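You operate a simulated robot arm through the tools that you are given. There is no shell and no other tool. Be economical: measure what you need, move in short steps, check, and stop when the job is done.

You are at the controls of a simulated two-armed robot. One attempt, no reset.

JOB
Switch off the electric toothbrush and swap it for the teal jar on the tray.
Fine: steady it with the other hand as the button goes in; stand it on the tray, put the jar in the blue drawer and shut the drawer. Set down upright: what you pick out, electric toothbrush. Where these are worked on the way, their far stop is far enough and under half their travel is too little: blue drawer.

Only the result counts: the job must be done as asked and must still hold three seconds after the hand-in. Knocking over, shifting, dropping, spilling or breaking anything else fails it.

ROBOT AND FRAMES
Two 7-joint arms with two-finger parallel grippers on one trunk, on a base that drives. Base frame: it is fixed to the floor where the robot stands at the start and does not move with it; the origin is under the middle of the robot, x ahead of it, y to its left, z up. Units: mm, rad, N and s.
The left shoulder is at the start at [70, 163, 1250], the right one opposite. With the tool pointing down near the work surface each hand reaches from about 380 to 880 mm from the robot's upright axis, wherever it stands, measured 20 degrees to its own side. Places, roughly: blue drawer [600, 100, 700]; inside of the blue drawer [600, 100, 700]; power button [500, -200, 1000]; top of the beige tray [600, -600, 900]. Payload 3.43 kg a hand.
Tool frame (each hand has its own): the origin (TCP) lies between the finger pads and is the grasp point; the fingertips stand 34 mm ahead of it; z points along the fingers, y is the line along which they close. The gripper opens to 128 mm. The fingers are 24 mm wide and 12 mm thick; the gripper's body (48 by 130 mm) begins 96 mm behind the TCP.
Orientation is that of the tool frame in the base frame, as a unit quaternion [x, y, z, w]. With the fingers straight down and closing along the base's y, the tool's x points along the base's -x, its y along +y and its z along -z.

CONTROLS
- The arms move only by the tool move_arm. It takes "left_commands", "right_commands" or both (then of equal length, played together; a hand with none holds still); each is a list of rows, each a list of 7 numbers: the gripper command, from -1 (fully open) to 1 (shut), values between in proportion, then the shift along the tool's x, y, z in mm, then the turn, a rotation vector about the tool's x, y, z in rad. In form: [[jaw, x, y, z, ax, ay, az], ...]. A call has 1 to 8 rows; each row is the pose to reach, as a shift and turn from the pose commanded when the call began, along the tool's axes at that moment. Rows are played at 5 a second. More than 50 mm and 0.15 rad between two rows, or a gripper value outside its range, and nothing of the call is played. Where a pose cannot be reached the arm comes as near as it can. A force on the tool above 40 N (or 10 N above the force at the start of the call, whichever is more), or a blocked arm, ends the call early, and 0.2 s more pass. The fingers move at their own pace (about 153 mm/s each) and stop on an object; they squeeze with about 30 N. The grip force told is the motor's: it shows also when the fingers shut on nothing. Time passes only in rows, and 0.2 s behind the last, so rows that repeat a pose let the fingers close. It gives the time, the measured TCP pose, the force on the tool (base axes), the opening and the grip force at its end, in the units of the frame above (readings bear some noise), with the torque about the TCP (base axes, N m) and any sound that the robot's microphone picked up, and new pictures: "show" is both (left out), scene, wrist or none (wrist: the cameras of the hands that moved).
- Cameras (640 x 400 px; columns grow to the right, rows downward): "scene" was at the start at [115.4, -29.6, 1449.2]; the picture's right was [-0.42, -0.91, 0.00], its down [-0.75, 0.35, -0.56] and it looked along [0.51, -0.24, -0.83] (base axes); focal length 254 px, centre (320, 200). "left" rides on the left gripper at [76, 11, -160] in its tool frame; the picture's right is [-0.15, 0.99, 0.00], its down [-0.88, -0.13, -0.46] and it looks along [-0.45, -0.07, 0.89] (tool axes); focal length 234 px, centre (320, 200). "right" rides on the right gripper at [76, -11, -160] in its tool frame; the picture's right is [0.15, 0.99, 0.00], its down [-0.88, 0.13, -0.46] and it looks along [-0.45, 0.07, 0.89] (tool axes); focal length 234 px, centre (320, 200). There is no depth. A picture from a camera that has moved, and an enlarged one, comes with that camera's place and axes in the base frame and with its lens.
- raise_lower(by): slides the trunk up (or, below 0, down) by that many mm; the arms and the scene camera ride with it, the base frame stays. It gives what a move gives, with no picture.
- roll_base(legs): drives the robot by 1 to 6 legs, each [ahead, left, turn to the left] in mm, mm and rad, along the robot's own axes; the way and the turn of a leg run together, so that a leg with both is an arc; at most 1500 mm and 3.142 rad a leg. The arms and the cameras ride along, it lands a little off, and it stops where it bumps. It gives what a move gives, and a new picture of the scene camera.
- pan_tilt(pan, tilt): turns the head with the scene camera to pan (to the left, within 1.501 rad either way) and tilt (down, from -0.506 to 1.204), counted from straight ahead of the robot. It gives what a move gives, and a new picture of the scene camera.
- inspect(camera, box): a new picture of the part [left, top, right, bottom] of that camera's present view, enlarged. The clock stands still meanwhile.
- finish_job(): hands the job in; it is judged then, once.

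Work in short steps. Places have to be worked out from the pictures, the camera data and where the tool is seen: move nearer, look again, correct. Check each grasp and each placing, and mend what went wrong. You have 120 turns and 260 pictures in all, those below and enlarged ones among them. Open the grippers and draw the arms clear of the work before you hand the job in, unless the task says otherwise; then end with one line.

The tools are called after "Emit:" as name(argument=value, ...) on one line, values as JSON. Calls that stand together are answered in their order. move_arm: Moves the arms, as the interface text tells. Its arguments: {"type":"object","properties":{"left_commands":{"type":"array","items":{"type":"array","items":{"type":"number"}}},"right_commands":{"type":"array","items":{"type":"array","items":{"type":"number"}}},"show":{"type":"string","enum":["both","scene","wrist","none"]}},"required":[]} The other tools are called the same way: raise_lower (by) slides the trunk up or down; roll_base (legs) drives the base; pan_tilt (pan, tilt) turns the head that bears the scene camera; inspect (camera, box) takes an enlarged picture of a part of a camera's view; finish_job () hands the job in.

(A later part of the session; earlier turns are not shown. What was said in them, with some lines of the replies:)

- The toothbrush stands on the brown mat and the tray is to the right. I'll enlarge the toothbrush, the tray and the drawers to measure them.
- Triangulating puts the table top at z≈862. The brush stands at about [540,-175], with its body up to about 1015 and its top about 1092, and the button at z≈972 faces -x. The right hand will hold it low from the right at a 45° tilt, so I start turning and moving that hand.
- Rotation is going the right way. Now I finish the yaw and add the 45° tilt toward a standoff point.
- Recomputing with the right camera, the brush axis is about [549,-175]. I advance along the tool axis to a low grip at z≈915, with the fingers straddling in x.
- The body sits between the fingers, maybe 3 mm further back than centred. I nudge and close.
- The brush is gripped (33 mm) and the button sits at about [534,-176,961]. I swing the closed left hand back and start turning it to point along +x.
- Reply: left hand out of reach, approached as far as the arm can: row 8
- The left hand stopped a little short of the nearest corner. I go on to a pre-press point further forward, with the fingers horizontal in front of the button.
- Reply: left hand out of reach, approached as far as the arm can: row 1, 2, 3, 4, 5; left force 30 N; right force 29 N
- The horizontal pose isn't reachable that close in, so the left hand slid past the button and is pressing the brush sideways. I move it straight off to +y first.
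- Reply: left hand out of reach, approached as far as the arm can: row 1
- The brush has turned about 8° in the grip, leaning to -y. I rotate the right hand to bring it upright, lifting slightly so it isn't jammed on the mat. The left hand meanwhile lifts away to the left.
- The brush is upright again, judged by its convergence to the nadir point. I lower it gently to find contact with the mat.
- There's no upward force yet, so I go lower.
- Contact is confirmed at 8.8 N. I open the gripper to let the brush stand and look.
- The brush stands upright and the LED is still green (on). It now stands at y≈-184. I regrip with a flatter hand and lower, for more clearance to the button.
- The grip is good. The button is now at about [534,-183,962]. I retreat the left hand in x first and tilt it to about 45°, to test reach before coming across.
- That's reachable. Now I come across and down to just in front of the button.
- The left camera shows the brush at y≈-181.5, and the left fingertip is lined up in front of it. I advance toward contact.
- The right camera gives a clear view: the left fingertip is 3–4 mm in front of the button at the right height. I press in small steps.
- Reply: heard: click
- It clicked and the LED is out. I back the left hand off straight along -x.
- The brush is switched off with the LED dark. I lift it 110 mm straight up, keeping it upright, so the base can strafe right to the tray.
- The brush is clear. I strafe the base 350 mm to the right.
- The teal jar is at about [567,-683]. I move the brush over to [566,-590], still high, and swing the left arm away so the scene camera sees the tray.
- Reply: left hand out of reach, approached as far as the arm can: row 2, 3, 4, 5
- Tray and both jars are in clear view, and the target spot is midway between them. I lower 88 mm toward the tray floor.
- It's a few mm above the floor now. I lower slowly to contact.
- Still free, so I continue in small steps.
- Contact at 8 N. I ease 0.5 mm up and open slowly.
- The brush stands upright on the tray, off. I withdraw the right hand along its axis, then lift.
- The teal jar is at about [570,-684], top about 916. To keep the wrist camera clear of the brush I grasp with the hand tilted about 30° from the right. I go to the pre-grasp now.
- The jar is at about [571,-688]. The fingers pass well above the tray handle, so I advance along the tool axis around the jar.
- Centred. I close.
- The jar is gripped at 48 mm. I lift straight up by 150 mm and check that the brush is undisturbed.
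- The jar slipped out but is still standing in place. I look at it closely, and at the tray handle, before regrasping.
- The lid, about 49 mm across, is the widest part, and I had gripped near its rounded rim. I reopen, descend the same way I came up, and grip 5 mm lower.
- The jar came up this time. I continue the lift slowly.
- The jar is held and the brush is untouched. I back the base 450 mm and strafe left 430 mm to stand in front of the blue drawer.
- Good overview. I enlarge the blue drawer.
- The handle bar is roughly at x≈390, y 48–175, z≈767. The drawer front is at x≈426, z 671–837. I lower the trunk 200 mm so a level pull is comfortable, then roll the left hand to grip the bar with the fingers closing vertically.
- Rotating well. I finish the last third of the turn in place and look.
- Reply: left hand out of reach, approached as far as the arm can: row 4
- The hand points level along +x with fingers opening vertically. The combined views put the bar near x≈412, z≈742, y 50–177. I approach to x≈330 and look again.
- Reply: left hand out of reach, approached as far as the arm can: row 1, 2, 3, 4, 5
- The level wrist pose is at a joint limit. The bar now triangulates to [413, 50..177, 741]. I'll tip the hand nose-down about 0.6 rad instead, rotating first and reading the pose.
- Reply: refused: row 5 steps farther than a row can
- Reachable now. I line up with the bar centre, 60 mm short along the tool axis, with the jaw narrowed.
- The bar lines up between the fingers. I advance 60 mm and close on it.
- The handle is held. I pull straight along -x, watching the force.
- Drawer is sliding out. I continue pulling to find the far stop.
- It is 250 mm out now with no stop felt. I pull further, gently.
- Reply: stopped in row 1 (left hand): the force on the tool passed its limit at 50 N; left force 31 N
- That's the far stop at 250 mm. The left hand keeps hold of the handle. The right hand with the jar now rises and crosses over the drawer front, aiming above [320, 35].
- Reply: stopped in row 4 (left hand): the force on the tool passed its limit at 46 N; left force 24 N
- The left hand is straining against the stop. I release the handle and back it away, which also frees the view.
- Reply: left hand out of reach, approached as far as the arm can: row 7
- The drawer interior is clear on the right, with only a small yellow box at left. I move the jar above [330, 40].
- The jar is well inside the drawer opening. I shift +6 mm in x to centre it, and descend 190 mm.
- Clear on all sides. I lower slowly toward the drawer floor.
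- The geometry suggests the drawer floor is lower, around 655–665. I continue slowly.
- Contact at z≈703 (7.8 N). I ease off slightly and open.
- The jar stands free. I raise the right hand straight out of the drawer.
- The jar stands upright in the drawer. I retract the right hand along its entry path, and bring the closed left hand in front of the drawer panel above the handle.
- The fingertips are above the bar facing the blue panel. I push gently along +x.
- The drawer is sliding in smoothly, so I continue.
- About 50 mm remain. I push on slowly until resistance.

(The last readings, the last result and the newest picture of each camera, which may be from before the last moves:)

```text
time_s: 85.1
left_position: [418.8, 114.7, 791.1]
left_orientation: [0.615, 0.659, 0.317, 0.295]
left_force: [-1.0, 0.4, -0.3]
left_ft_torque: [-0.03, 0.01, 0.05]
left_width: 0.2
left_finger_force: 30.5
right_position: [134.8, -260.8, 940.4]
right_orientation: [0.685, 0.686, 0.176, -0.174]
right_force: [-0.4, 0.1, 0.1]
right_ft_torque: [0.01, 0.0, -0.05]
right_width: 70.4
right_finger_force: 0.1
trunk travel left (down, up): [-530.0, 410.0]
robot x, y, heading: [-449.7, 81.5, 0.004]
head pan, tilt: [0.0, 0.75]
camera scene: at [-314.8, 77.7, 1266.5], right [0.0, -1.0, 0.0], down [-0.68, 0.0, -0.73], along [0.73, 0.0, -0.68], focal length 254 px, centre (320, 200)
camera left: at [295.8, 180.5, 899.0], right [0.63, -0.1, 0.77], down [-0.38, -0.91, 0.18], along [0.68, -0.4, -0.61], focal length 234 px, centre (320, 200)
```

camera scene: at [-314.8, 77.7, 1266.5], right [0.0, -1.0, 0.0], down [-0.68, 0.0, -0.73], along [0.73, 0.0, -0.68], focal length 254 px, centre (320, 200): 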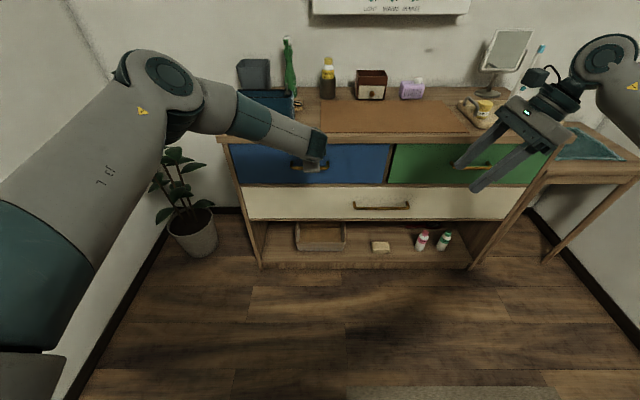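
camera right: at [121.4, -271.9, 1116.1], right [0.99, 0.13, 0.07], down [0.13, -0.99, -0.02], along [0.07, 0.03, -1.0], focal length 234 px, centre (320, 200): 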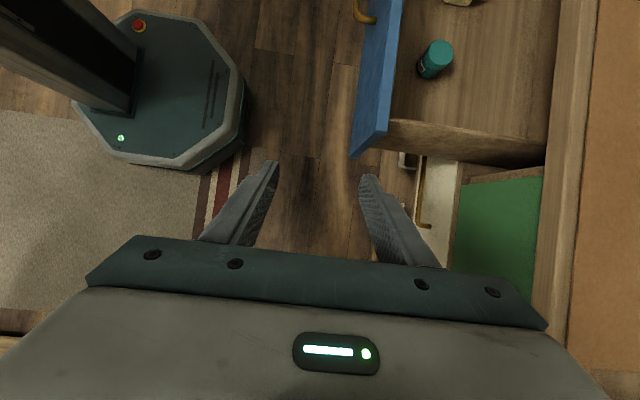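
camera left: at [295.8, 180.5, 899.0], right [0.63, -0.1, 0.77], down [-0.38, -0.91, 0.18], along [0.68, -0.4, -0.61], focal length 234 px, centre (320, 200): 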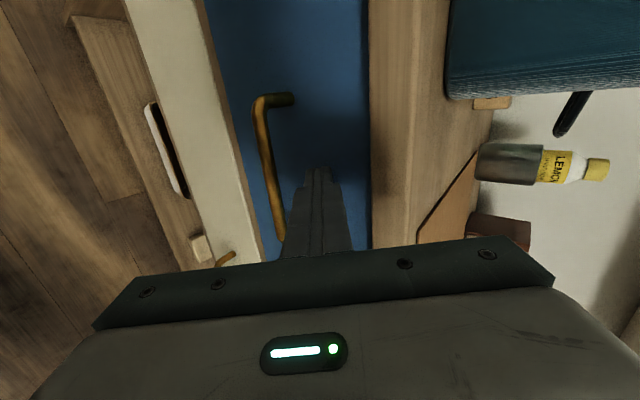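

It looks nearly flush but there's no resistance yet. I press on in small steps.

Emit:
move_arm(left_commands=[[1, -0.2, 1.9, 2.3, 0, 0, 0], [1, -0.4, 3.7, 4.7, 0, 0, 0], [1, -0.6, 5.6, 7, 0, 0, 0], [1, -0.8, 7.5, 9.3, 0, 0, 0], [1, -1, 9.4, 11.7, 0, 0, 0]], show="none")

Emit:
inspect(camera="scene", box=[200, 110, 440, 260])

```text
time_s: 85.8
left_position: [418.5, 111.8, 791.5]
left_orientation: [0.616, 0.66, 0.314, 0.293]
left_force: [-20.8, 3.3, 11.7]
left_ft_torque: [-0.09, -0.1, -0.09]
left_width: 0.0
left_finger_force: 29.7
right_position: [131.0, -260.0, 942.3]
right_orientation: [0.684, 0.687, 0.176, -0.172]
right_force: [-0.5, 0.3, 0.0]
right_ft_torque: [-0.02, 0.01, -0.01]
right_width: 70.4
right_finger_force: 0.1
trunk travel left (down, up): [-530.0, 410.0]
robot x, y, heading: [-450.5, 76.8, 0.003]
head pan, tilt: [0.0, 0.75]
stopped in row 3 (left hand): the force on the tool passed its limit at 43 N (the readings are from after the stop); the commanded pose is now the measured one
```

```text
2.67 times, centred on (320, 185) of scene
camera zoom: at [-319.8, 78.3, 1267.2], right [0.0, -1.0, 0.0], down [-0.68, 0.0, -0.73], along [0.73, 0.0, -0.68], focal length 676 px, centre (320, 240)
```

zoom: 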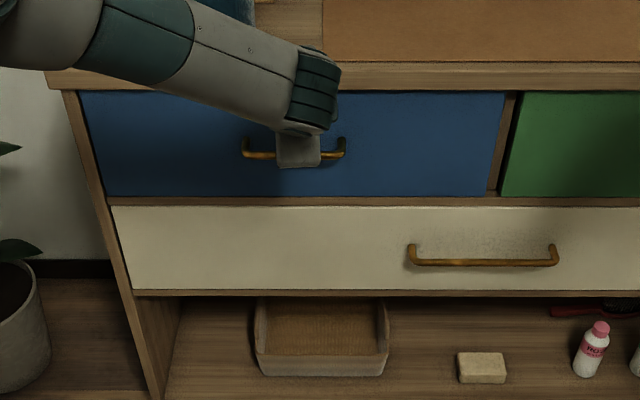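

The drawer hits its closed stop and sits flush. I retract the left hand and open the grippers.

Emit:
move_arm(left_commands=[[1, 0.7, -6.2, -7.8, 0, 0, 0], [1, 2.8, -25, -31, 0, 0, 0], [1, 5.5, -50, -62, 0, 0, 0], [1, 8.3, -75, -93, 0, 0, 0], [0, 11, -100, -124, 0, 0, 0], [-0.5, 11, -100, -124, 0, 0, 0]], show="scene")

Emit:
inspect(camera="scene", box=[200, 110, 440, 260])

Emit:
inspect(camera="scene", box=[430, 20, 610, 140])

```text
time_s: 87.2
left_position: [262.6, 110.0, 785.1]
left_orientation: [0.617, 0.659, 0.315, 0.293]
left_force: [-0.8, 1.4, 0.2]
left_ft_torque: [-0.01, -0.01, 0.0]
left_width: 96.0
left_finger_force: 0.1
right_position: [134.0, -260.4, 939.8]
right_orientation: [0.684, 0.686, 0.176, -0.173]
right_force: [0.3, -0.2, 0.1]
right_ft_torque: [-0.02, 0.0, 0.01]
right_width: 70.4
right_finger_force: 0.0
trunk travel left (down, up): [-530.0, 410.0]
robot x, y, heading: [-449.0, 77.7, -0.003]
head pan, tilt: [0.0, 0.75]
camera scene: at [-315.0, 78.0, 1266.5], right [0.0, -1.0, 0.0], down [-0.68, 0.0, -0.73], along [0.73, 0.0, -0.68], focal length 254 px, centre (320, 200)
```

scene: 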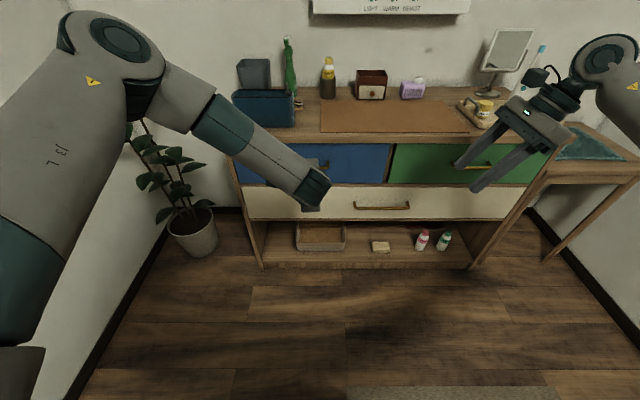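

```text
2.67 times, centred on (320, 185) of scene
camera zoom: at [-315.0, 78.0, 1266.5], right [0.0, -1.0, 0.0], down [-0.68, 0.0, -0.73], along [0.73, 0.0, -0.68], focal length 676 px, centre (320, 240)
```

zoom: 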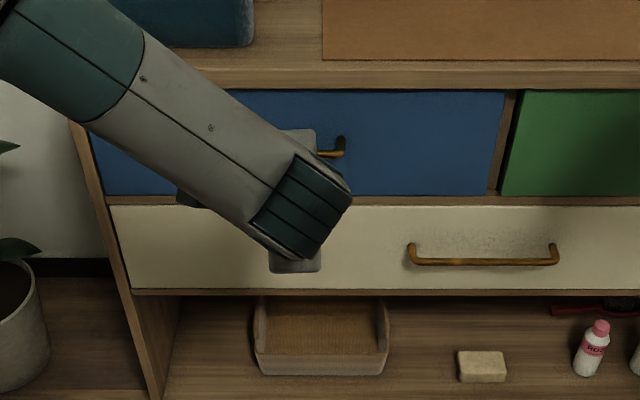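

```text
3.33 times, centred on (520, 80) of scene
camera zoom: at [-315.0, 78.0, 1266.5], right [0.0, -1.0, 0.0], down [-0.68, 0.0, -0.73], along [0.73, 0.0, -0.68], focal length 846 px, centre (-347, 600)
```

zoom: 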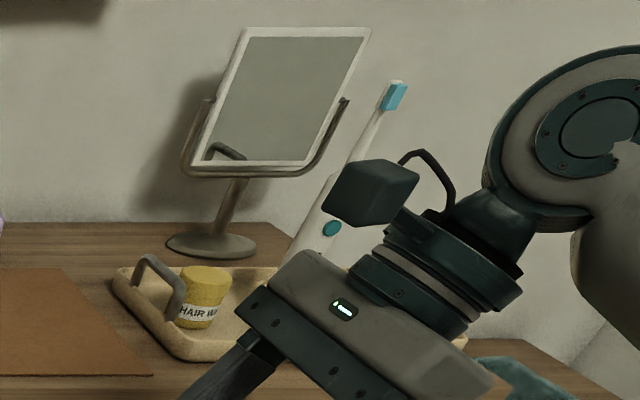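

The drawer is flush, the brush stands switched off on the tray, the jar is in the drawer, and both grippers are open and clear. I hand the job in.

Emit:
finish_job()

```text
The job is handed in.
```

The toothbrush is switched off and standing upright on the tray. The teal jar is upright inside the blue drawer, the drawer is shut, and both arms are open and clear; the hand-in gave no verdict.
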